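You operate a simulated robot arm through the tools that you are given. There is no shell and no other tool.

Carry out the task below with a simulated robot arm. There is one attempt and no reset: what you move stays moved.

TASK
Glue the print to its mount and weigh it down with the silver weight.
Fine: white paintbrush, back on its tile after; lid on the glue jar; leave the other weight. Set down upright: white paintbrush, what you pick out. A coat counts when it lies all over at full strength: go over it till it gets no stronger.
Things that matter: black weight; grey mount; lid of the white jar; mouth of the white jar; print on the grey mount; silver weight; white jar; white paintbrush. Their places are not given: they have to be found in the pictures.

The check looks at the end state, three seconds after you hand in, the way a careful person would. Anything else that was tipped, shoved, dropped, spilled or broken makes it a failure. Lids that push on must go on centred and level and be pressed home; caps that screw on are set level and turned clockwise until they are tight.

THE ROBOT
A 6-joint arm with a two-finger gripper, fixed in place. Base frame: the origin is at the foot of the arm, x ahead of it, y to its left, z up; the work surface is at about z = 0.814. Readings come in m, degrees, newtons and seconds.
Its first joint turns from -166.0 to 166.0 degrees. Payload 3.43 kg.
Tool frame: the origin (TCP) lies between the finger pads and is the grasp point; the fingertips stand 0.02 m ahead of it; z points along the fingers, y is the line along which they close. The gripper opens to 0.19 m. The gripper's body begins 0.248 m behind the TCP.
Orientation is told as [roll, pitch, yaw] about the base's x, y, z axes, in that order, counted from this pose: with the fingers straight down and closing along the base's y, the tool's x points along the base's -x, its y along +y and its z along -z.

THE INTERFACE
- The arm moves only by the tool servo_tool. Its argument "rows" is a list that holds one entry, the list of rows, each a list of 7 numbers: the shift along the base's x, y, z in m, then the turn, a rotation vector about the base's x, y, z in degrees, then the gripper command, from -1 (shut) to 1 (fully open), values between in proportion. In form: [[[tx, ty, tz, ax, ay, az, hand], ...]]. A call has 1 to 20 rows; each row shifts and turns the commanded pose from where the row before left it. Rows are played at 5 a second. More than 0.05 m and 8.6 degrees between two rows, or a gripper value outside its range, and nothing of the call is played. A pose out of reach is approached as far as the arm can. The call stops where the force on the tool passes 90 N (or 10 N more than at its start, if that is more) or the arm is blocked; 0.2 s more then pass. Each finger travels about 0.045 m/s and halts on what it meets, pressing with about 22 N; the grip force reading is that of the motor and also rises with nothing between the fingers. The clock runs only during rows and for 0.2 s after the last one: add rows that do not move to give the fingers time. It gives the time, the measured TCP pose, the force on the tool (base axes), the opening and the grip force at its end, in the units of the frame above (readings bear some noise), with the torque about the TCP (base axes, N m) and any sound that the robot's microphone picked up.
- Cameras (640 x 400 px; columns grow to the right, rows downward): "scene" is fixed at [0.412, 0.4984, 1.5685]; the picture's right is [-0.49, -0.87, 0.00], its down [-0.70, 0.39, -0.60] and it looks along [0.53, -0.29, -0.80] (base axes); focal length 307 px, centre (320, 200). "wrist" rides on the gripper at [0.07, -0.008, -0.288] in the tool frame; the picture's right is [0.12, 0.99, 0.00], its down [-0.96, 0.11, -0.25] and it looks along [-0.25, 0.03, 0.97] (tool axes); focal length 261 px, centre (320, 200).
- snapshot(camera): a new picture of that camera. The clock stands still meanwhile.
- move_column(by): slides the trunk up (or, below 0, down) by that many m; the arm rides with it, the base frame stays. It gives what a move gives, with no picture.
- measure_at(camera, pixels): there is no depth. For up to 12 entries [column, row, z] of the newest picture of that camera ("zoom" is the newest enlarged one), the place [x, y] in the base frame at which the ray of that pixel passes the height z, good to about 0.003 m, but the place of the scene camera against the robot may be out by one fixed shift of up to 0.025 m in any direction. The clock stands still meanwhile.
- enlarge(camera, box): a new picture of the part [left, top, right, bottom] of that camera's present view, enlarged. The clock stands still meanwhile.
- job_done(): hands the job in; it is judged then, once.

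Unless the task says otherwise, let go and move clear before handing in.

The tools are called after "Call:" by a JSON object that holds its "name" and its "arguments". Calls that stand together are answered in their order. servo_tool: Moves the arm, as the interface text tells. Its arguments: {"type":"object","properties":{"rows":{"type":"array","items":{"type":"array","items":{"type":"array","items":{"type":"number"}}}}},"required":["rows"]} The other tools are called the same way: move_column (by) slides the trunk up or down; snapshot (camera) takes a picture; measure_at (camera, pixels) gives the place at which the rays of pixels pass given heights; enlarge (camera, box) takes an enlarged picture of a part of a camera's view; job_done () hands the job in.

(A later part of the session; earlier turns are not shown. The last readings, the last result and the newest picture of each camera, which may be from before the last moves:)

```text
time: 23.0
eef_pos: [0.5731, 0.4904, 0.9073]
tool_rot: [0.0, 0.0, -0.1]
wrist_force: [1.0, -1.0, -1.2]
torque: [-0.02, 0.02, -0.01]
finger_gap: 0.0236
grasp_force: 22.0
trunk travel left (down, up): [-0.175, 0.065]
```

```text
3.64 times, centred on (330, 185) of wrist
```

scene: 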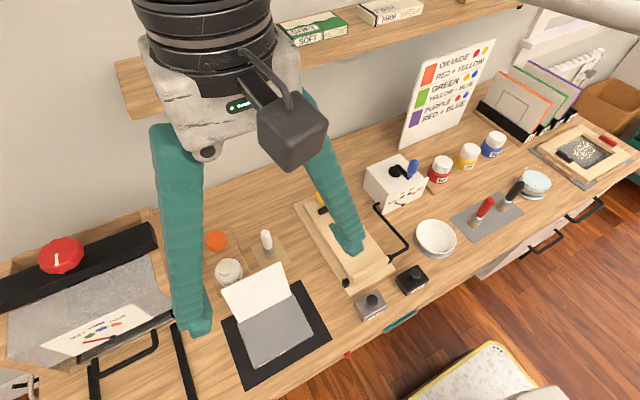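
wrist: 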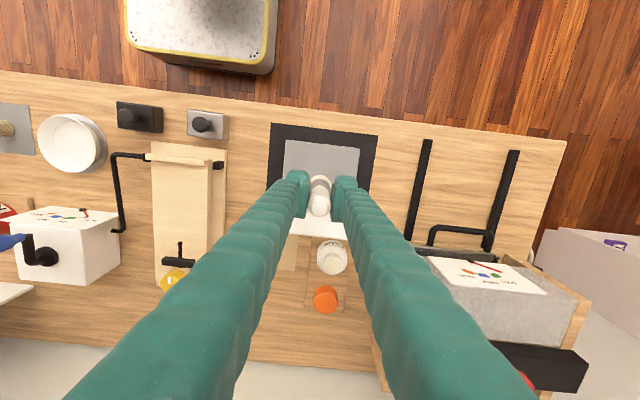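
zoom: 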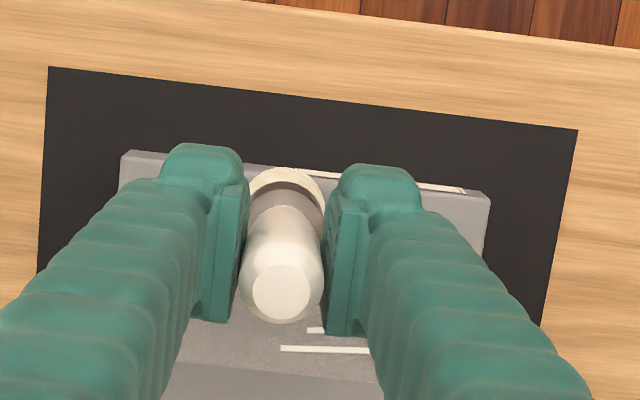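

I see odd white streaks on the grey surface near the brush. I'll raise the brush and move aside to view the mount.

Call:
{"name": "servo_tool", "arguments": {"rows": [[[0, 0, 0.03, 0, 0, 0, -1], [0, 0, 0.04, 0, 0, 0, -1], [0, 0, 0.04, 0, 0, 0, -1], [0, 0, 0.04, 0, 0, 0, -1], [-0.04, -0.04, 0, 0, 0, 0, -1], [-0.04, -0.04, 0, 0, 0, 0, -1], [-0.03, -0.04, 0, 0, 0, 0, -1], [0, 0, 0, 0, 0, 0, -1]]]}}

Call:
{"name": "enlarge", "arguments": {"camera": "scene", "box": [210, 260, 340, 380]}}

Call:
{"name": "snapshot", "arguments": {"camera": "wrist"}}

Call:
{"name": "enlarge", "arguments": {"camera": "wrist", "box": [340, 150, 500, 250]}}

```text
refused: row 5 steps farther than a row can; nothing moved
```

```text
3.33 times, centred on (275, 320) of scene
```

zoom: 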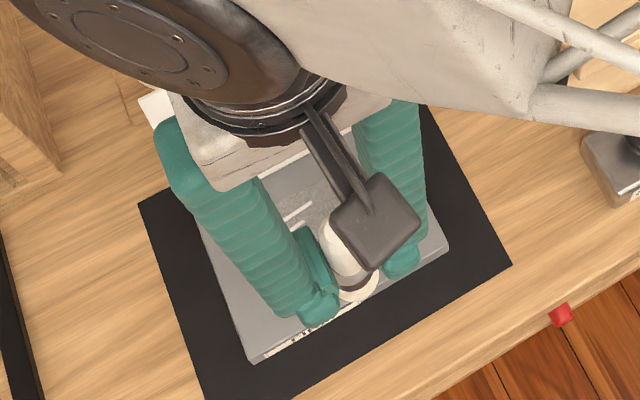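

```text
taken
```

wrist: 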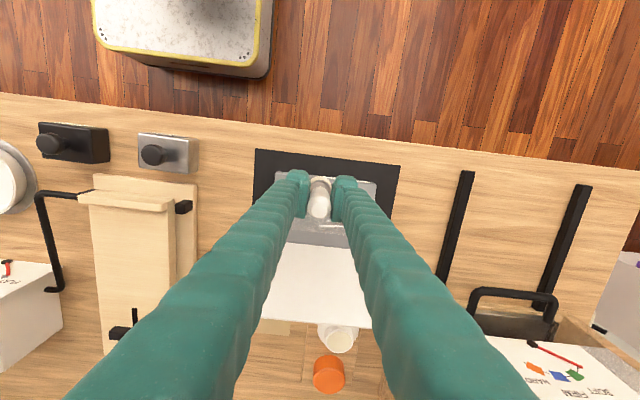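

```text
4.00 times, centred on (420, 200) of wrist
```

zoom: 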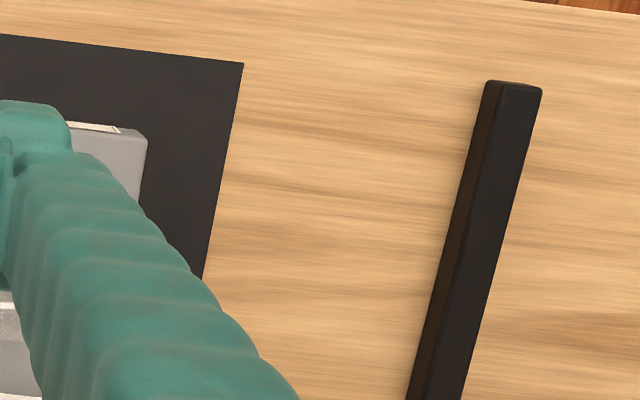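

The move was refused for step size; repeating with smaller steps.

Call:
{"name": "servo_tool", "arguments": {"rows": [[[0, 0, 0.03, 0, 0, 0, -1], [0, 0, 0.04, 0, 0, 0, -1], [0, 0, 0.04, 0, 0, 0, -1], [-0.03, -0.03, 0.02, 0, 0, 0, -1], [-0.03, -0.035, 0, 0, 0, 0, -1], [-0.03, -0.035, 0, 0, 0, 0, -1], [-0.02, -0.03, 0, 0, 0, 0, -1], [0, 0, 0, 0, 0, 0, -1], [0, 0, 0, 0, 0, 0, -1]]]}}

Call:
{"name": "enlarge", "arguments": {"camera": "scene", "box": [210, 260, 340, 380]}}

Call:
{"name": "enlarge", "arguments": {"camera": "wrist", "box": [310, 130, 490, 260]}}

```text
time: 25.0
eef_pos: [0.4638, 0.3632, 1.0366]
tool_rot: [0.1, 0.1, 0.1]
wrist_force: [0.4, 0.3, -1.3]
torque: [0.04, 0.02, 0.02]
finger_gap: 0.0233
grasp_force: 21.3
trunk travel left (down, up): [-0.175, 0.065]
```

```text
3.33 times, centred on (275, 320) of scene
```

zoom: 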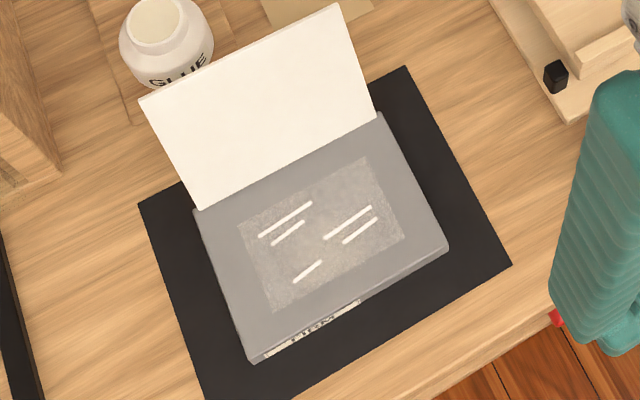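

```text
3.08 times, centred on (400, 195) of wrist
```

zoom: 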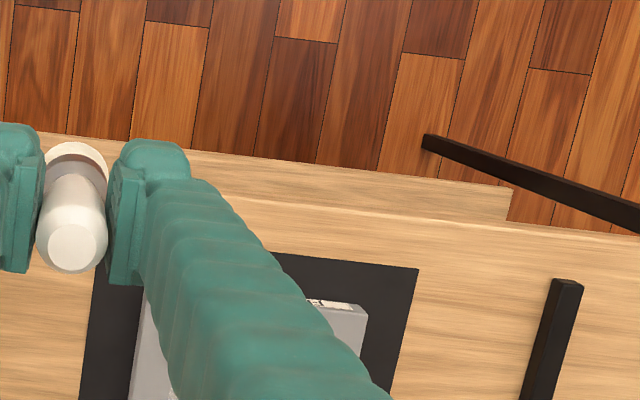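

The glue shows as a faint rectangular patch with streaks on the mount: a partial coat. I'll return and sweep lanes over the whole surface, starting at the near-right corner.

Call:
{"name": "servo_tool", "arguments": {"rows": [[[0.036, 0.027, 0, 0, 0, 0, -1], [0.036, 0.027, 0, 0, 0, 0, -1], [0.037, 0.026, 0, 0, 0, 0, -1], [0, 0, -0.04, 0, 0, 0, -1], [0, 0, -0.04, 0, 0, 0, -1], [0, 0, -0.04, 0, 0, 0, -1], [0, 0, -0.007, 0, 0, 0, -1], [0, 0, 0, 0, 0, 0, -1], [0, 0, -0.002, 0, 0, 0, -1], [0, 0, 0, 0, 0, 0, -1]]]}}

```text
time: 27.2
eef_pos: [0.5736, 0.4406, 0.9091]
tool_rot: [0.0, 0.0, 0.0]
wrist_force: [-0.1, 0.1, -0.6]
torque: [0.0, 0.02, 0.0]
finger_gap: 0.0236
grasp_force: 22.2
trunk travel left (down, up): [-0.175, 0.065]
```

Call:
{"name": "servo_tool", "arguments": {"rows": [[[0, 0.001, -0.001, 0, 0, 0, -1], [0, 0.019, 0, 0, 0, 0, -1], [0, 0.019, 0, 0, 0, 0, -1], [0, 0.019, 0, 0, 0, 0, -1], [0, 0.02, 0, 0, 0, 0, -1], [0, 0.02, 0, 0, 0, 0, -1], [0, 0.02, 0, 0, 0, 0, -1], [0.015, 0, 0, 0, 0, 0, -1], [0, -0.019, 0, 0, 0, 0, -1], [0, -0.019, 0, 0, 0, 0, -1], [0, -0.019, 0, 0, 0, 0, -1], [0, -0.02, 0, 0, 0, 0, -1], [0, -0.02, 0, 0, 0, 0, -1], [0, -0.02, 0, 0, 0, 0, -1], [0.015, 0, 0, 0, 0, 0, -1], [0, 0.019, 0, 0, 0, 0, -1], [0, 0.019, 0, 0, 0, 0, -1], [0, 0.019, 0, 0, 0, 0, -1], [0, 0.02, 0, 0, 0, 0, -1], [0, 0.02, 0, 0, 0, 0, -1]]]}}

Call:
{"name": "enlarge", "arguments": {"camera": "scene", "box": [210, 260, 340, 380]}}

Call:
{"name": "enlarge", "arguments": {"camera": "wrist", "box": [220, 120, 420, 250]}}

```text
time: 31.4
eef_pos: [0.6033, 0.5379, 0.9086]
tool_rot: [0.0, 0.0, -0.1]
wrist_force: [-0.1, -0.1, -1.4]
torque: [0.06, 0.02, 0.0]
finger_gap: 0.0234
grasp_force: 22.1
trunk travel left (down, up): [-0.175, 0.065]
```

```text
3.33 times, centred on (275, 320) of scene
```

zoom: 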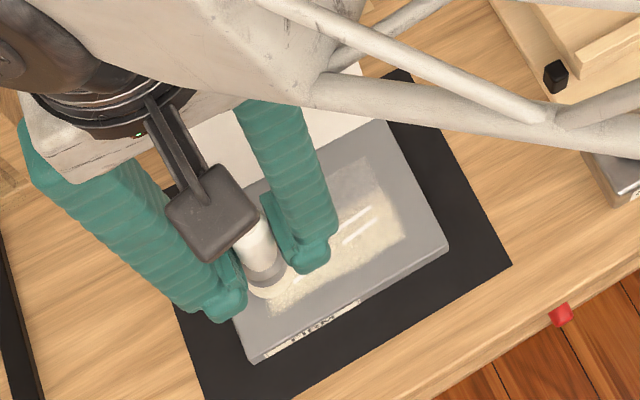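

```text
3.08 times, centred on (320, 185) of wrist
```

zoom: 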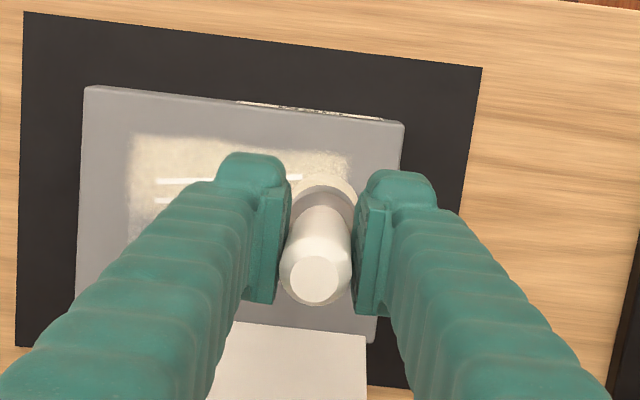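

It works even at near-zero force: cream coat is building inside an inset rectangle. Continuing lanes toward the hinge side.

Call:
{"name": "servo_tool", "arguments": {"rows": [[[0, 0.02, 0, 0, 0, 0, -1], [0.015, 0, 0, 0, 0, 0, -1], [0, -0.019, 0, 0, 0, 0, -1], [0, -0.019, 0, 0, 0, 0, -1], [0, -0.019, 0, 0, 0, 0, -1], [0, -0.02, 0, 0, 0, 0, -1], [0, -0.02, 0, 0, 0, 0, -1], [0, -0.02, 0, 0, 0, 0, -1], [0.015, 0, 0, 0, 0, 0, -1], [0, 0.019, 0, 0, 0, 0, -1], [0, 0.019, 0, 0, 0, 0, -1], [0, 0.019, 0, 0, 0, 0, -1], [0, 0.02, 0, 0, 0, 0, -1], [0, 0.02, 0, 0, 0, 0, -1], [0, 0.02, 0, 0, 0, 0, -1]]]}}

Call:
{"name": "servo_tool", "arguments": {"rows": [[[0.01, 0, 0, 0, 0, 0, -1], [0, -0.019, 0, 0, 0, 0, -1], [0, -0.019, 0, 0, 0, 0, -1], [0, -0.019, 0, 0, 0, 0, -1], [0, -0.02, 0, 0, 0, 0, -1], [0, -0.02, 0, 0, 0, 0, -1], [0, -0.02, 0, 0, 0, 0, -1], [0, 0, 0, 0, 0, 0, -1]]]}}

Call:
{"name": "enlarge", "arguments": {"camera": "scene", "box": [210, 260, 340, 380]}}

Call:
{"name": "enlarge", "arguments": {"camera": "wrist", "box": [270, 100, 470, 230]}}

```text
time: 34.6
eef_pos: [0.6317, 0.5586, 0.9074]
tool_rot: [0.1, 0.0, 0.0]
wrist_force: [0.0, -0.6, -0.6]
torque: [0.05, -0.03, 0.0]
finger_gap: 0.0235
grasp_force: 22.1
trunk travel left (down, up): [-0.175, 0.065]
```

```text
time: 36.4
eef_pos: [0.6424, 0.4427, 0.908]
tool_rot: [0.0, -0.1, 0.0]
wrist_force: [-0.1, -0.4, -1.2]
torque: [-0.04, -0.01, 0.02]
finger_gap: 0.0235
grasp_force: 22.3
trunk travel left (down, up): [-0.175, 0.065]
```

```text
3.33 times, centred on (275, 320) of scene
```

zoom: 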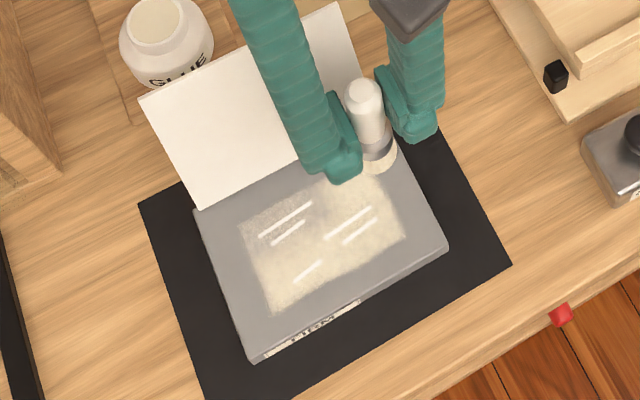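

```text
3.08 times, centred on (370, 165) of wrist
```

zoom: 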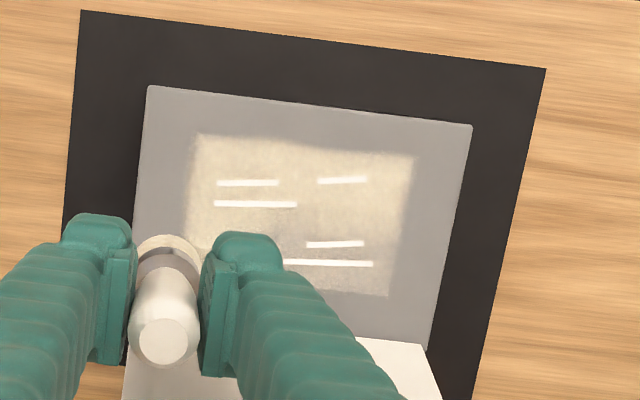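

The coat is strong near the front but faint toward the hinge ((340,280) in zoom). I'll measure the patch corners, then keep brushing there.

Call:
{"name": "measure_at", "arguments": {"camera": "zoom", "pixels": [[197, 134, 0.8345], [413, 157, 0.8345], [389, 297, 0.8345], [197, 134, 0.8345], [413, 157, 0.8345], [389, 297, 0.8345], [150, 86, 0.8345], [471, 126, 0.8345], [427, 347, 0.8345]]}}

Call:
{"name": "servo_tool", "arguments": {"rows": [[[-0.005, 0.02, 0, 0, 0, 0, -1], [0, 0.02, 0, 0, 0, 0, -1], [0, 0.02, 0, 0, 0, 0, -1], [0, 0.02, 0, 0, 0, 0, -1], [0, 0.02, 0, 0, 0, 0, -1], [-0.01, 0.01, 0, 0, 0, 0, -1], [0, -0.02, 0, 0, 0, 0, -1], [0, -0.02, 0, 0, 0, 0, -1], [0, -0.02, 0, 0, 0, 0, -1], [0, -0.02, 0, 0, 0, 0, -1], [0, -0.02, 0, 0, 0, 0, -1], [0.006, -0.01, 0, 0, 0, 0, -1], [0, 0.02, 0, 0, 0, 0, -1], [0, 0.02, 0, 0, 0, 0, -1], [0, 0.02, 0, 0, 0, 0, -1], [0, 0.02, 0, 0, 0, 0, -1], [0, 0.02, 0, 0, 0, 0, -1], [0, 0.01, 0, 0, 0, 0, -1]]]}}

Call:
{"name": "enlarge", "arguments": {"camera": "wrist", "box": [200, 100, 400, 230]}}

Call:
{"name": "enlarge", "arguments": {"camera": "scene", "box": [210, 260, 340, 380]}}

```text
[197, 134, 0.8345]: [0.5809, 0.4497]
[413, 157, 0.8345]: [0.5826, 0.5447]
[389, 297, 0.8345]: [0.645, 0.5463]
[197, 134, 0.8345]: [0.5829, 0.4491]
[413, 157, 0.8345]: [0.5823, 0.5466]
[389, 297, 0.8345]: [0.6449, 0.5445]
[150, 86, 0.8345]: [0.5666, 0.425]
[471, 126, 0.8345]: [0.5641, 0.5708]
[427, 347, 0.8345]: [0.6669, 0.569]
```

```text
time: 40.2
eef_pos: [0.633, 0.5513, 0.908]
tool_rot: [0.1, 0.0, 0.0]
wrist_force: [-0.7, 0.1, -0.8]
torque: [0.05, 0.01, 0.0]
finger_gap: 0.0235
grasp_force: 21.8
trunk travel left (down, up): [-0.175, 0.065]
```

```text
3.08 times, centred on (300, 165) of wrist
```

zoom: 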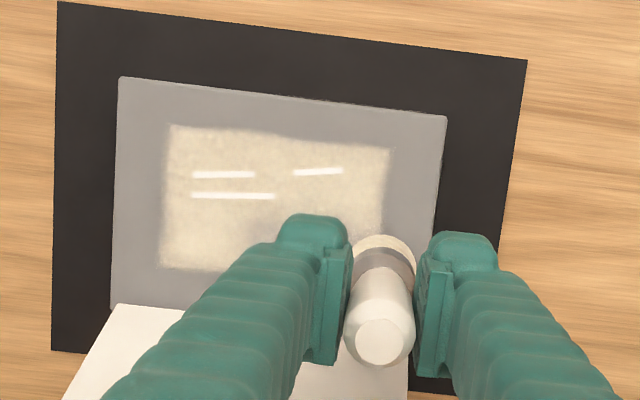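

```text
3.33 times, centred on (275, 320) of scene
```

zoom: 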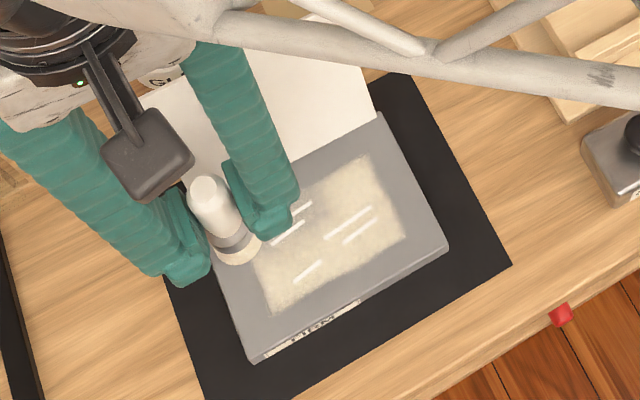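

Patch ≈ x 0.582–0.646, y 0.449–0.546. Making another full back-and-forth pass over it.

Call:
{"name": "servo_tool", "arguments": {"rows": [[[-0.012, 0, 0, 0, 0, 0, -1], [0, -0.02, 0, 0, 0, 0, -1], [0, -0.02, 0, 0, 0, 0, -1], [0, -0.02, 0, 0, 0, 0, -1], [0, -0.02, 0, 0, 0, 0, -1], [0, -0.02, 0, 0, 0, 0, -1], [-0.012, 0, 0, 0, 0, 0, -1], [0, 0.02, 0, 0, 0, 0, -1], [0, 0.02, 0, 0, 0, 0, -1], [0, 0.02, 0, 0, 0, 0, -1], [0, 0.02, 0, 0, 0, 0, -1], [0, 0.02, 0, 0, 0, 0, -1], [-0.012, 0, 0, 0, 0, 0, -1], [0, -0.02, 0, 0, 0, 0, -1], [0, -0.02, 0, 0, 0, 0, -1], [0, -0.02, 0, 0, 0, 0, -1], [0, -0.02, 0, 0, 0, 0, -1], [0, -0.02, 0, 0, 0, 0, -1], [-0.012, 0, 0, 0, 0, 0, -1]]]}}

Call:
{"name": "servo_tool", "arguments": {"rows": [[[0, 0.02, 0, 0, 0, 0, -1], [0, 0.02, 0, 0, 0, 0, -1], [0, 0.02, 0, 0, 0, 0, -1], [0, 0.02, 0, 0, 0, 0, -1], [0, 0.02, 0, 0, 0, 0, -1], [-0.01, 0, 0, 0, 0, 0, -1], [0, -0.02, 0, 0, 0, 0, -1], [0, -0.02, 0, 0, 0, 0, -1], [0, -0.02, 0, 0, 0, 0, -1], [0, -0.02, 0, 0, 0, 0, -1], [0, -0.02, 0, 0, 0, 0, -1], [0, 0, 0.03, 0, 0, 0, -1], [0, 0, 0.03, 0, 0, 0, -1], [0, 0, 0.03, 0, 0, 0, -1], [0, 0, 0.03, 0, 0, 0, -1], [0, -0.04, 0, 0, 0, 0, -1], [0, -0.04, 0, 0, 0, 0, -1], [0, 0, 0, 0, 0, 0, -1]]]}}

Call:
{"name": "enlarge", "arguments": {"camera": "wrist", "box": [320, 130, 440, 220]}}

Call:
{"name": "enlarge", "arguments": {"camera": "scene", "box": [220, 280, 340, 370]}}

```text
time: 44.2
eef_pos: [0.5848, 0.4515, 0.9091]
tool_rot: [0.1, 0.1, 0.0]
wrist_force: [0.5, 0.4, -1.4]
torque: [0.04, 0.02, -0.02]
finger_gap: 0.0235
grasp_force: 21.9
trunk travel left (down, up): [-0.175, 0.065]
```

```text
time: 48.0
eef_pos: [0.5745, 0.3718, 1.0286]
tool_rot: [0.0, 0.1, 0.0]
wrist_force: [-0.5, -0.2, -1.3]
torque: [-0.01, -0.04, -0.06]
finger_gap: 0.0236
grasp_force: 22.2
trunk travel left (down, up): [-0.175, 0.065]
```

```text
4.44 times, centred on (380, 175) of wrist
```

zoom: 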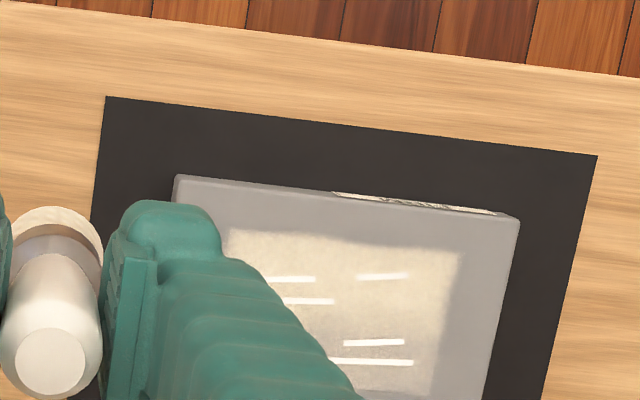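

```text
4.44 times, centred on (280, 325) of scene
```

zoom: 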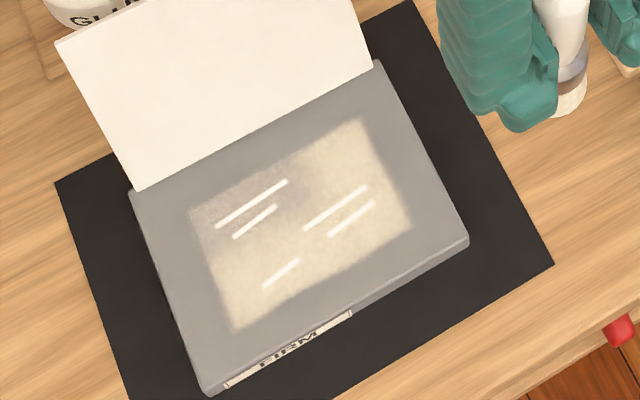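

The far-left (hinge side, scene zoom (205,215)) is still weaker. I'll go back over the hinge-side lanes.

Call:
{"name": "servo_tool", "arguments": {"rows": [[[0.035, 0.027, 0, 0, 0, 0, -1], [0.033, 0.027, 0, 0, 0, 0, -1], [0, 0.027, 0, 0, 0, 0, -1], [0, 0, -0.04, 0, 0, 0, -1], [0, 0, -0.04, 0, 0, 0, -1], [0, 0, -0.04, 0, 0, 0, -1], [0, 0.02, 0, 0, 0, 0, -1], [0, 0.02, 0, 0, 0, 0, -1], [0, 0.02, 0, 0, 0, 0, -1], [0, 0.02, 0, 0, 0, 0, -1], [0, 0.02, 0, 0, 0, 0, -1], [0, 0, 0, 0, 0, 0, -1], [-0.008, 0, 0, 0, 0, 0, -1], [0, -0.015, 0, 0, 0, 0, -1], [0, -0.015, 0, 0, 0, 0, -1], [0, -0.015, 0, 0, 0, 0, -1], [0, -0.015, 0, 0, 0, 0, -1], [0, -0.02, 0, 0, 0, 0, -1], [0, -0.02, 0, 0, 0, 0, -1], [-0.008, 0, 0, 0, 0, 0, -1]]]}}

Call:
{"name": "servo_tool", "arguments": {"rows": [[[0, 0.02, 0, 0, 0, 0, -1], [0, 0.02, 0, 0, 0, 0, -1], [0, 0.02, 0, 0, 0, 0, -1], [0, 0.015, 0, 0, 0, 0, -1], [0, 0.015, 0, 0, 0, 0, -1], [0, 0.01, 0, 0, 0, 0, -1], [-0.01, 0, 0, 0, 0, 0, -1], [0, -0.015, 0, 0, 0, 0, -1], [0, -0.015, 0, 0, 0, 0, -1], [0, -0.02, 0, 0, 0, 0, -1], [0, -0.02, 0, 0, 0, 0, -1], [0, -0.03, 0, 0, 0, 0, -1], [0, 0, 0.04, 0, 0, 0, -1], [0, 0, 0.04, 0, 0, 0, -1], [0, 0, 0.04, 0, 0, 0, -1], [0, -0.04, 0, 0, 0, 0, -1], [0, -0.04, 0, 0, 0, 0, -1], [0, 0, 0, 0, 0, 0, -1]]]}}

Call:
{"name": "enlarge", "arguments": {"camera": "scene", "box": [220, 280, 340, 370]}}

```text
time: 52.2
eef_pos: [0.6277, 0.4518, 0.9082]
tool_rot: [0.0, 0.0, -0.1]
wrist_force: [0.0, -1.2, -1.5]
torque: [0.02, 0.02, -0.03]
finger_gap: 0.0236
grasp_force: 21.9
trunk travel left (down, up): [-0.175, 0.065]
```

```text
time: 56.0
eef_pos: [0.6185, 0.3727, 1.028]
tool_rot: [0.0, 0.0, 0.1]
wrist_force: [-0.3, 0.4, -0.8]
torque: [-0.02, -0.03, 0.01]
finger_gap: 0.0238
grasp_force: 22.1
trunk travel left (down, up): [-0.175, 0.065]
```

```text
4.44 times, centred on (280, 325) of scene
```

zoom: 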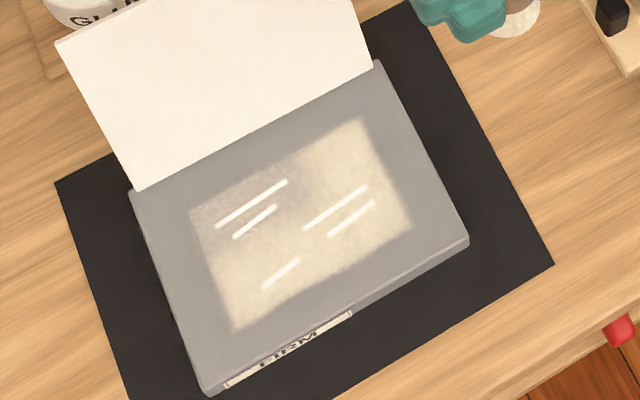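

No visible change, so the brush is likely out of glue. Let me look at the bristles.

Call:
{"name": "enlarge", "arguments": {"camera": "scene", "box": [290, 240, 350, 300]}}

Call:
{"name": "enlarge", "arguments": {"camera": "wrist", "box": [290, 150, 430, 250]}}

```text
6.67 times, centred on (320, 270) of scene
```

zoom: 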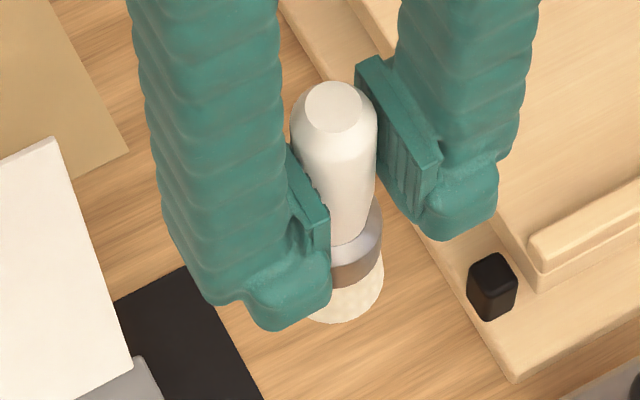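

```text
4.00 times, centred on (360, 200) of wrist
```

zoom: 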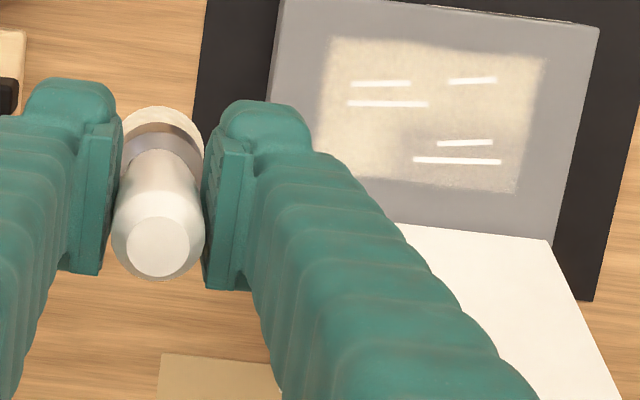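

The bristles look drained. Re-dipping: carrying the brush high back over the jar.

Call:
{"name": "servo_tool", "arguments": {"rows": [[[0, 0, 0.032, 0, 0, 0, -1], [0.0298, 0.029, 0, 0, 0, 0, -1], [0.0298, 0.029, 0, 0, 0, 0, -1], [0.0298, 0.029, 0, 0, 0, 0, -1], [0.0298, 0.029, 0, 0, 0, 0, -1], [0.0298, 0.029, 0, 0, 0, 0, -1], [0.0298, 0.029, 0, 0, 0, 0, -1], [0, 0, 0, 0, 0, 0, -1], [0, 0, -0.04, 0, 0, 0, -1], [0, 0, -0.04, 0, 0, 0, -1], [0, 0, 0, 0, 0, 0, -1], [0, 0, 0, 0, 0, 0, -1]]]}}

Call:
{"name": "enlarge", "arguments": {"camera": "scene", "box": [200, 240, 260, 290]}}

Call:
{"name": "enlarge", "arguments": {"camera": "wrist", "box": [290, 140, 370, 200]}}

```text
time: 58.6
eef_pos: [0.7959, 0.5478, 0.9813]
tool_rot: [0.0, 0.0, 0.0]
wrist_force: [0.5, 0.0, -0.6]
torque: [-0.01, 0.01, -0.03]
finger_gap: 0.0234
grasp_force: 22.0
trunk travel left (down, up): [-0.175, 0.065]
```

```text
8.00 times, centred on (230, 265) of scene
```

zoom: 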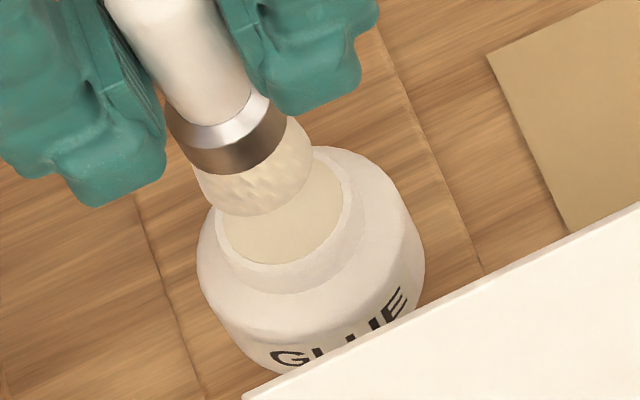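

```text
6.67 times, centred on (330, 170) of wrist
```

zoom: 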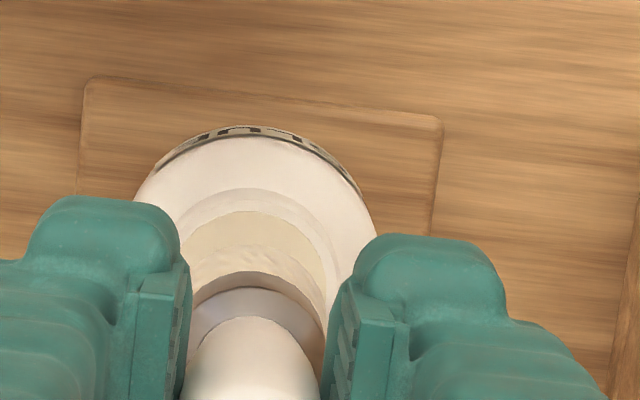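

Alignment matches the first dip. Shifting −1 mm in y and lowering into the mouth, with a light touch.

Call:
{"name": "servo_tool", "arguments": {"rows": [[[0, -0.001, -0.01, 0, 0, 0, -1], [0, 0, -0.009, 0, 0, 0, -1], [0, 0, 0, 0, 0, 0, -1]]]}}

Call:
{"name": "enlarge", "arguments": {"camera": "scene", "box": [200, 240, 260, 290]}}

Call:
{"name": "enlarge", "arguments": {"camera": "wrist", "box": [290, 140, 370, 200]}}

```text
time: 59.4
eef_pos: [0.796, 0.5473, 0.9609]
tool_rot: [0.0, -0.1, -0.1]
wrist_force: [0.1, 1.3, -0.9]
torque: [0.02, 0.0, 0.02]
finger_gap: 0.0234
grasp_force: 22.3
trunk travel left (down, up): [-0.175, 0.065]
```

```text
8.00 times, centred on (230, 265) of scene
```

zoom: 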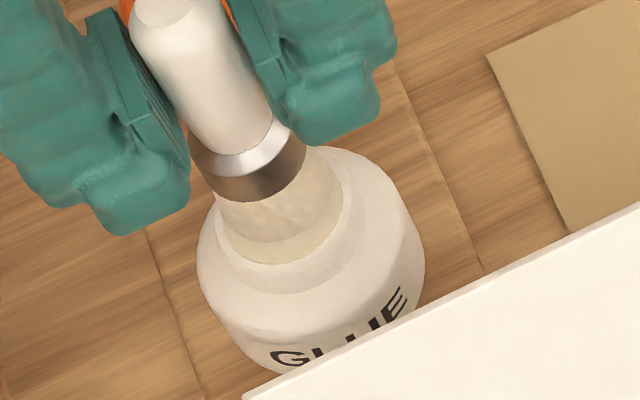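

```text
6.67 times, centred on (330, 170) of wrist
```

zoom: 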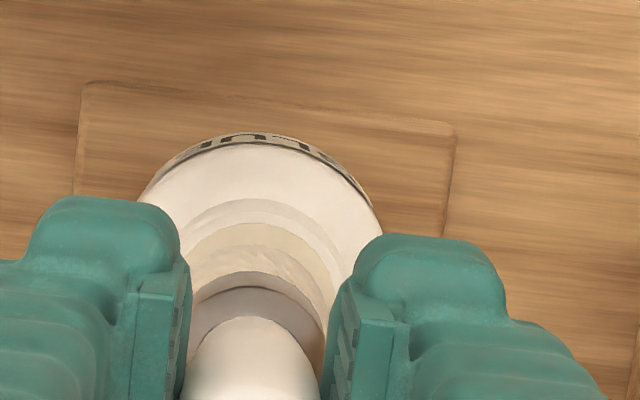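

Call:
{"name": "servo_tool", "arguments": {"rows": [[[0, 0, -0.002, 0, 0, 0, -1], [0, 0, -0.002, 0, 0, 0, -1], [0, 0, 0, 0, 0, 0, -1]]]}}

Call:
{"name": "enlarge", "arguments": {"camera": "scene", "box": [200, 240, 260, 290]}}

```text
time: 60.2
eef_pos: [0.7952, 0.5466, 0.957]
tool_rot: [0.0, 0.0, 0.1]
wrist_force: [0.5, 0.4, -1.6]
torque: [-0.03, -0.01, 0.01]
finger_gap: 0.0236
grasp_force: 22.2
trunk travel left (down, up): [-0.175, 0.065]
```

```text
8.00 times, centred on (230, 265) of scene
```

zoom: 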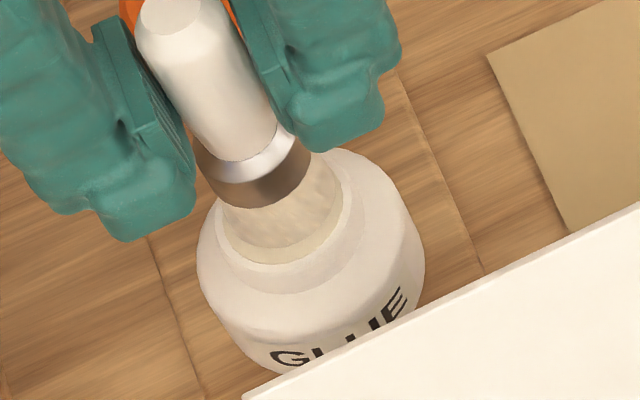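

Call:
{"name": "servo_tool", "arguments": {"rows": [[[0, 0, -0.0015, 0, 0, 0, -1], [0, 0, 0, 0, 0, 0, -1]]]}}

Call:
{"name": "servo_tool", "arguments": {"rows": [[[0, 0, -0.0015, 0, 0, 0, -1], [0, 0, 0, 0, 0, 0, -1], [0, 0, 0, 0, 0, 0, -1]]]}}

Call:
{"name": "enlarge", "arguments": {"camera": "scene", "box": [200, 240, 260, 290]}}

```text
time: 60.8
eef_pos: [0.796, 0.5463, 0.9545]
tool_rot: [-0.1, 0.0, 0.0]
wrist_force: [-0.3, -0.3, -0.4]
torque: [-0.03, 0.03, 0.0]
finger_gap: 0.0234
grasp_force: 22.0
trunk travel left (down, up): [-0.175, 0.065]
```

```text
time: 61.6
eef_pos: [0.7966, 0.5462, 0.9548]
tool_rot: [0.0, 0.1, 0.0]
wrist_force: [-0.4, 0.0, 5.4]
torque: [0.03, 0.08, 0.05]
finger_gap: 0.0233
grasp_force: 21.8
trunk travel left (down, up): [-0.175, 0.065]
```

```text
8.00 times, centred on (230, 265) of scene
```

zoom: 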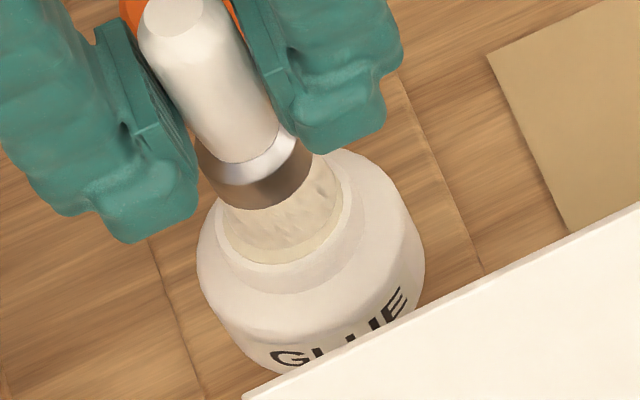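

Light 5 N contact and the bristles are cream again. Lifting, carrying back over, and starting at the weak hinge-left corner.

Call:
{"name": "servo_tool", "arguments": {"rows": [[[0, 0, 0.01, 0, 0, 0, -1], [0, 0, 0.026, 0, 0, 0, -1], [0, 0, 0.035, 0, 0, 0, -1], [0, 0, 0.035, 0, 0, 0, -1], [-0.032, 0, 0, 0, 0, 0, -1], [-0.032, 0, 0, 0, 0, 0, -1], [-0.032, 0, 0, 0, 0, 0, -1], [-0.032, 0, 0, 0, 0, 0, -1], [-0.036, 0, 0, 0, 0, 0, -1], [0, 0, 0, 0, 0, 0, -1], [0, 0, -0.04, 0, 0, 0, -1], [0, 0, -0.04, 0, 0, 0, -1], [0, 0, -0.04, 0, 0, 0, -1], [0, 0, -0.028, 0, 0, 0, -1], [0, 0, 0, 0, 0, 0, -1], [0, 0, 0, 0, 0, 0, -1]]]}}

Call:
{"name": "enlarge", "arguments": {"camera": "wrist", "box": [220, 100, 420, 240]}}

```text
time: 65.0
eef_pos: [0.6343, 0.5472, 0.9115]
tool_rot: [0.0, 0.0, 0.0]
wrist_force: [0.5, -0.4, -1.0]
torque: [-0.02, -0.01, -0.02]
finger_gap: 0.0235
grasp_force: 21.8
trunk travel left (down, up): [-0.175, 0.065]
```

```text
2.86 times, centred on (320, 170) of wrist
```

zoom: 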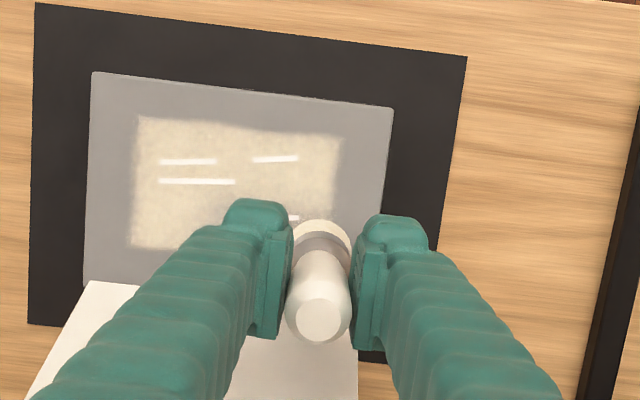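

Call:
{"name": "servo_tool", "arguments": {"rows": [[[0, 0, -0.0035, 0, 0, 0, -1], [0, -0.014, 0, 0, 0, 0, -1], [0, -0.014, 0, 0, 0, 0, -1], [0, -0.014, 0, 0, 0, 0, -1], [0, -0.018, 0, 0, 0, 0, -1], [0, -0.018, 0, 0, 0, 0, -1], [0, -0.018, 0, 0, 0, 0, -1], [0.006, 0, 0, 0, 0, 0, -1], [0, 0.018, 0, 0, 0, 0, -1], [0, 0.018, 0, 0, 0, 0, -1], [0, 0.018, 0, 0, 0, 0, -1], [0, 0.014, 0, 0, 0, 0, -1], [0, 0.014, 0, 0, 0, 0, -1], [0, 0.014, 0, 0, 0, 0, -1], [-0.014, 0, 0, 0, 0, 0, -1], [0, -0.014, 0, 0, 0, 0, -1], [0, -0.014, 0, 0, 0, 0, -1], [0, -0.014, 0, 0, 0, 0, -1], [0, -0.018, 0, 0, 0, 0, -1]]]}}

Call:
{"name": "enlarge", "arguments": {"camera": "wrist", "box": [250, 100, 450, 240]}}

Call:
{"name": "enlarge", "arguments": {"camera": "scene", "box": [220, 280, 340, 370]}}

```text
time: 69.0
eef_pos: [0.6249, 0.4861, 0.9077]
tool_rot: [0.0, 0.1, -0.1]
wrist_force: [-0.1, 0.7, -1.7]
torque: [-0.09, -0.02, -0.02]
finger_gap: 0.0236
grasp_force: 21.7
trunk travel left (down, up): [-0.175, 0.065]
```

```text
2.86 times, centred on (350, 170) of wrist
```

zoom: 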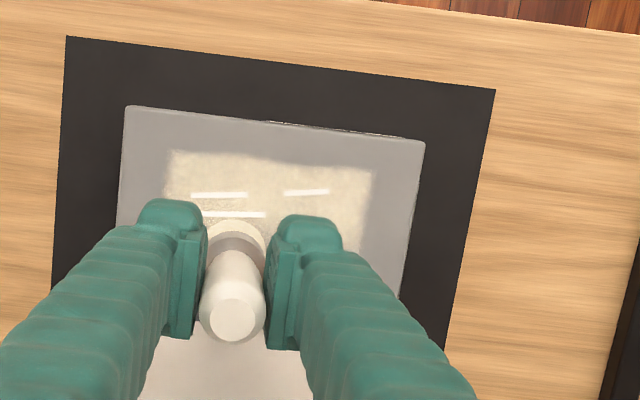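

```text
4.44 times, centred on (280, 325) of scene
```

zoom: 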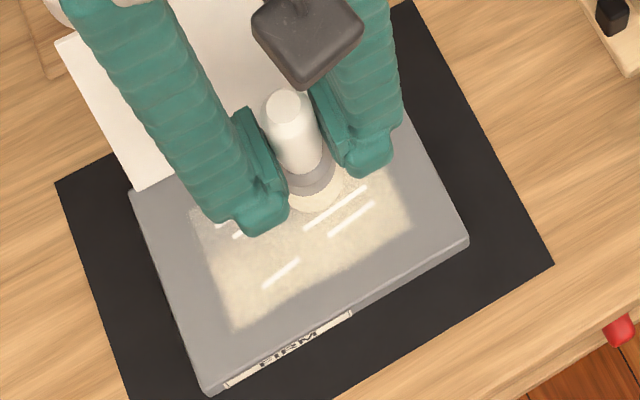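

Coat is getting brighter. Continuing the lanes to the near side, then I'll lift and inspect.

Call:
{"name": "servo_tool", "arguments": {"rows": [[[0, -0.018, 0, 0, 0, 0, -1], [0, -0.016, 0, 0, 0, 0, -1], [-0.012, 0, 0, 0, 0, 0, -1], [0, 0.019, 0, 0, 0, 0, -1], [0, 0.019, 0, 0, 0, 0, -1], [0, 0.019, 0, 0, 0, 0, -1], [0, 0.019, 0, 0, 0, 0, -1], [0, 0.019, 0, 0, 0, 0, -1], [-0.012, 0, 0, 0, 0, 0, -1], [0, -0.019, 0, 0, 0, 0, -1], [0, -0.019, 0, 0, 0, 0, -1], [0, -0.019, 0, 0, 0, 0, -1], [0, -0.019, 0, 0, 0, 0, -1], [0, -0.019, 0, 0, 0, 0, -1], [-0.012, 0, 0, 0, 0, 0, -1], [0, 0.019, 0, 0, 0, 0, -1], [0, 0.019, 0, 0, 0, 0, -1], [0, 0.019, 0, 0, 0, 0, -1], [0, 0.019, 0, 0, 0, 0, -1], [0, 0.019, 0, 0, 0, 0, -1]]]}}

Call:
{"name": "servo_tool", "arguments": {"rows": [[[-0.012, 0, 0, 0, 0, 0, -1], [0, -0.019, 0, 0, 0, 0, -1], [0, -0.019, 0, 0, 0, 0, -1], [0, -0.019, 0, 0, 0, 0, -1], [0, -0.019, 0, 0, 0, 0, -1], [0, -0.019, 0, 0, 0, 0, -1], [0, 0, 0.04, 0, 0, 0, -1], [0, 0, 0.04, 0, 0, 0, -1], [0, 0, 0.04, 0, 0, 0, -1], [0, -0.04, 0, 0, 0, 0, -1], [0, -0.04, 0, 0, 0, 0, -1], [0, 0, 0, 0, 0, 0, -1]]]}}

Call:
{"name": "enlarge", "arguments": {"camera": "scene", "box": [220, 280, 340, 370]}}

Call:
{"name": "enlarge", "arguments": {"camera": "wrist", "box": [330, 140, 430, 220]}}

```text
time: 73.2
eef_pos: [0.5884, 0.5475, 0.9076]
tool_rot: [0.0, 0.0, 0.0]
wrist_force: [-1.1, -0.6, -1.1]
torque: [0.04, -0.02, -0.02]
finger_gap: 0.0234
grasp_force: 22.5
trunk travel left (down, up): [-0.175, 0.065]
```

```text
time: 75.8
eef_pos: [0.5786, 0.37, 1.0274]
tool_rot: [0.0, 0.0, 0.0]
wrist_force: [0.3, 0.0, -1.2]
torque: [-0.03, -0.05, -0.02]
finger_gap: 0.0235
grasp_force: 22.4
trunk travel left (down, up): [-0.175, 0.065]
```

```text
4.44 times, centred on (280, 325) of scene
```

zoom: 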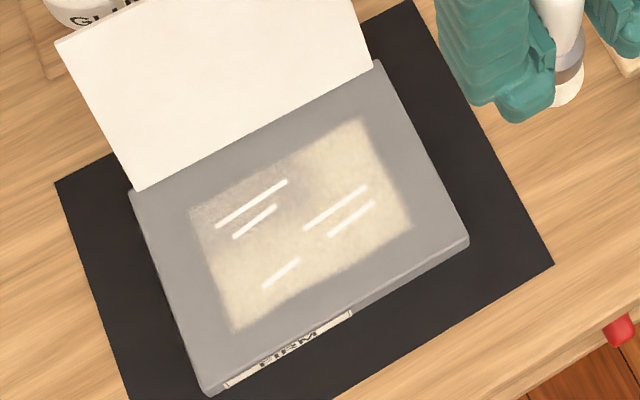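

```text
5.00 times, centred on (380, 180) of wrist
```

zoom: 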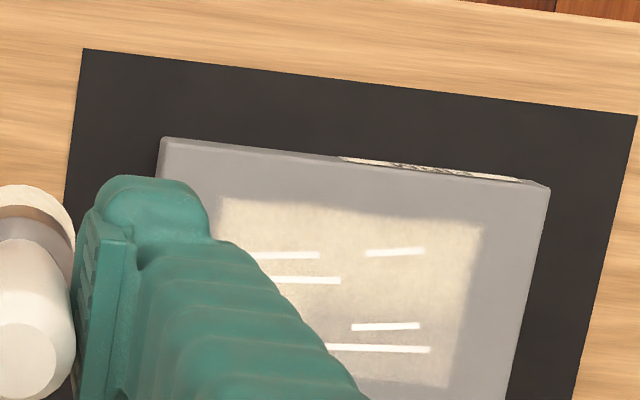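

The hinge-left strip (scene zoom (200–290,185–215)) is still weak, perhaps the brush hovers there. I'll return there with slightly more downward pressure.

Call:
{"name": "servo_tool", "arguments": {"rows": [[[0.015, 0.035, 0, 0, 0, 0, -1], [0.02, 0.035, 0, 0, 0, 0, -1], [0.022, 0.035, 0, 0, 0, 0, -1], [0, 0.02, 0, 0, 0, 0, -1], [0, 0, -0.04, 0, 0, 0, -1], [0, 0, -0.04, 0, 0, 0, -1], [0, 0, -0.04, 0, 0, 0, -1], [0, 0, -0.001, 0, 0, 0, -1], [0, 0, 0, 0, 0, 0, -1]]]}}

Call:
{"name": "servo_tool", "arguments": {"rows": [[[0, 0, -0.001, 0, 0, 0, -1], [0, 0, 0, 0, 0, 0, -1]]]}}

```text
time: 77.8
eef_pos: [0.6341, 0.4974, 0.9069]
tool_rot: [0.0, 0.1, 0.0]
wrist_force: [-0.2, -0.4, -0.8]
torque: [0.0, 0.0, -0.01]
finger_gap: 0.0235
grasp_force: 21.8
trunk travel left (down, up): [-0.175, 0.065]
```

```text
time: 78.4
eef_pos: [0.6341, 0.4973, 0.9073]
tool_rot: [0.1, 0.0, 0.0]
wrist_force: [-0.7, -1.0, -1.2]
torque: [-0.01, 0.01, -0.01]
finger_gap: 0.0234
grasp_force: 21.9
trunk travel left (down, up): [-0.175, 0.065]
```

Still no contact force here, so the brush was indeed hovering. Lowering in 1 mm steps.

Call:
{"name": "servo_tool", "arguments": {"rows": [[[0, 0, -0.001, 0, 0, 0, -1], [0, 0, 0, 0, 0, 0, -1]]]}}

Call:
{"name": "servo_tool", "arguments": {"rows": [[[0, 0, -0.001, 0, 0, 0, -1], [0, 0, 0, 0, 0, 0, -1]]]}}

```text
time: 79.0
eef_pos: [0.6342, 0.4975, 0.9048]
tool_rot: [0.0, 0.0, 0.0]
wrist_force: [0.6, 0.0, 4.5]
torque: [0.03, 0.04, 0.0]
finger_gap: 0.0236
grasp_force: 22.1
trunk travel left (down, up): [-0.175, 0.065]
```

```text
time: 79.6
eef_pos: [0.632, 0.4974, 0.9057]
tool_rot: [0.0, -0.1, 0.0]
wrist_force: [1.7, 0.6, 14.8]
torque: [0.03, -0.18, 0.0]
finger_gap: 0.0235
grasp_force: 22.2
trunk travel left (down, up): [-0.175, 0.065]
```

Contact found (~15 N). Easing to ~5 N and stroking the hinge-side lanes.

Call:
{"name": "servo_tool", "arguments": {"rows": [[[0, 0, 0.0006, 0, 0, 0, -1], [0, 0.012, 0, 0, 0, 0, -1], [0, 0.013, 0, 0, 0, 0, -1], [0, 0.013, 0, 0, 0, 0, -1], [0, 0.012, 0, 0, 0, 0, -1], [0.004, 0, 0, 0, 0, 0, -1], [0, -0.016, 0, 0, 0, 0, -1], [0, -0.016, 0, 0, 0, 0, -1], [0, -0.016, 0, 0, 0, 0, -1], [0, -0.016, 0, 0, 0, 0, -1], [0, -0.016, 0, 0, 0, 0, -1], [0, -0.016, 0, 0, 0, 0, -1], [0, 0, 0, 0, 0, 0, -1]]]}}

Call:
{"name": "enlarge", "arguments": {"camera": "scene", "box": [220, 280, 340, 370]}}

Call:
{"name": "enlarge", "arguments": {"camera": "wrist", "box": [270, 110, 430, 230]}}

```text
time: 82.4
eef_pos: [0.6376, 0.4506, 0.9061]
tool_rot: [-0.1, -0.1, -0.1]
wrist_force: [0.3, -0.3, -2.1]
torque: [0.0, 0.01, 0.03]
finger_gap: 0.0237
grasp_force: 22.4
trunk travel left (down, up): [-0.175, 0.065]
```

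```text
4.44 times, centred on (280, 325) of scene
```

zoom: 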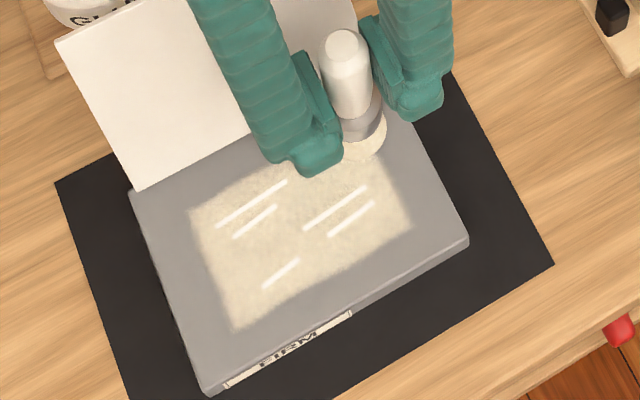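

```text
3.33 times, centred on (350, 170) of wrist
```

zoom: 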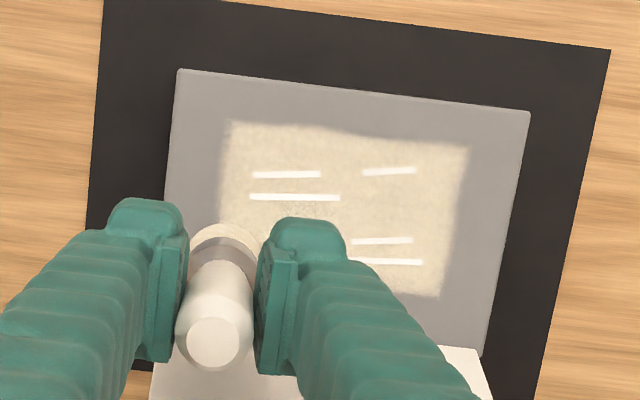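

Now nearly uniform; contact matters. I'll lower 1 mm and make a full pass of the patch with gentle pressure.

Call:
{"name": "servo_tool", "arguments": {"rows": [[[0, 0, -0.001, 0, 0, 0, -1], [0, 0.02, 0, 0, 0, 0, -1], [0, 0.02, 0, 0, 0, 0, -1], [0, 0.02, 0, 0, 0, 0, -1], [0, 0.02, 0, 0, 0, 0, -1], [0, 0.018, 0, 0, 0, 0, -1], [-0.01, 0, 0, 0, 0, 0, -1], [0, -0.02, 0, 0, 0, 0, -1], [0, -0.02, 0, 0, 0, 0, -1], [0, -0.02, 0, 0, 0, 0, -1], [0, -0.02, 0, 0, 0, 0, -1], [0, -0.018, 0, 0, 0, 0, -1], [-0.01, 0, 0, 0, 0, 0, -1]]]}}

Call:
{"name": "servo_tool", "arguments": {"rows": [[[0, 0.02, 0, 0, 0, 0, -1], [0, 0.02, 0, 0, 0, 0, -1], [0, 0.02, 0, 0, 0, 0, -1], [0, 0.02, 0, 0, 0, 0, -1], [0, 0.018, 0, 0, 0, 0, -1], [-0.01, 0, 0, 0, 0, 0, -1], [0, -0.02, 0, 0, 0, 0, -1], [0, -0.02, 0, 0, 0, 0, -1], [0, -0.02, 0, 0, 0, 0, -1], [0, -0.02, 0, 0, 0, 0, -1], [0, -0.018, 0, 0, 0, 0, -1], [-0.01, 0, 0, 0, 0, 0, -1]]]}}

Call:
{"name": "servo_tool", "arguments": {"rows": [[[0, 0.02, 0, 0, 0, 0, -1], [0, 0.02, 0, 0, 0, 0, -1], [0, 0.02, 0, 0, 0, 0, -1], [0, 0.02, 0, 0, 0, 0, -1], [0, 0.018, 0, 0, 0, 0, -1], [-0.01, 0, 0, 0, 0, 0, -1], [0, -0.02, 0, 0, 0, 0, -1], [0, -0.02, 0, 0, 0, 0, -1], [0, -0.02, 0, 0, 0, 0, -1], [0, -0.02, 0, 0, 0, 0, -1], [0, -0.018, 0, 0, 0, 0, -1], [-0.01, 0, 0, 0, 0, 0, -1]]]}}

Call:
{"name": "enlarge", "arguments": {"camera": "scene", "box": [220, 280, 340, 370]}}

Call:
{"name": "enlarge", "arguments": {"camera": "wrist", "box": [270, 130, 430, 250]}}

```text
time: 85.2
eef_pos: [0.617, 0.451, 0.9041]
tool_rot: [0.0, 0.0, 0.0]
wrist_force: [0.5, 0.4, 0.0]
torque: [-0.04, 0.06, -0.02]
finger_gap: 0.0233
grasp_force: 21.5
trunk travel left (down, up): [-0.175, 0.065]
```

```text
time: 87.8
eef_pos: [0.5985, 0.451, 0.9028]
tool_rot: [0.0, 0.1, -0.1]
wrist_force: [0.7, 0.0, 9.6]
torque: [-0.03, -0.13, -0.03]
finger_gap: 0.0236
grasp_force: 21.3
trunk travel left (down, up): [-0.175, 0.065]
```

```text
time: 90.4
eef_pos: [0.5763, 0.4512, 0.904]
tool_rot: [0.0, -0.1, -0.2]
wrist_force: [0.1, -0.5, -0.2]
torque: [0.02, 0.04, 0.02]
finger_gap: 0.0233
grasp_force: 22.2
trunk travel left (down, up): [-0.175, 0.065]
```

```text
4.44 times, centred on (280, 325) of scene
```

zoom: 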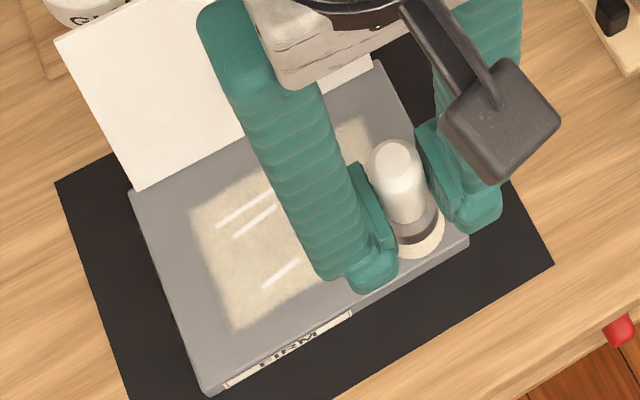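

```text
3.33 times, centred on (350, 190) of wrist
```

zoom: 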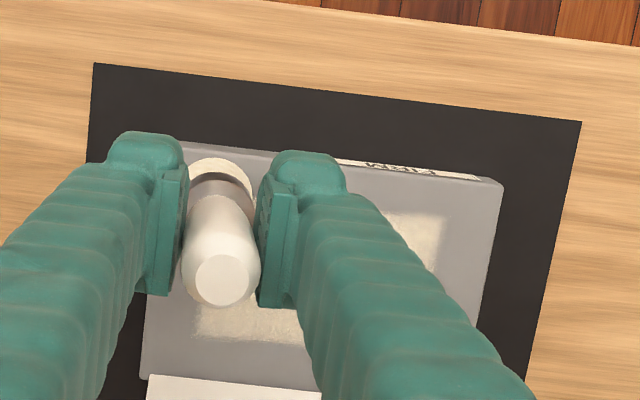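

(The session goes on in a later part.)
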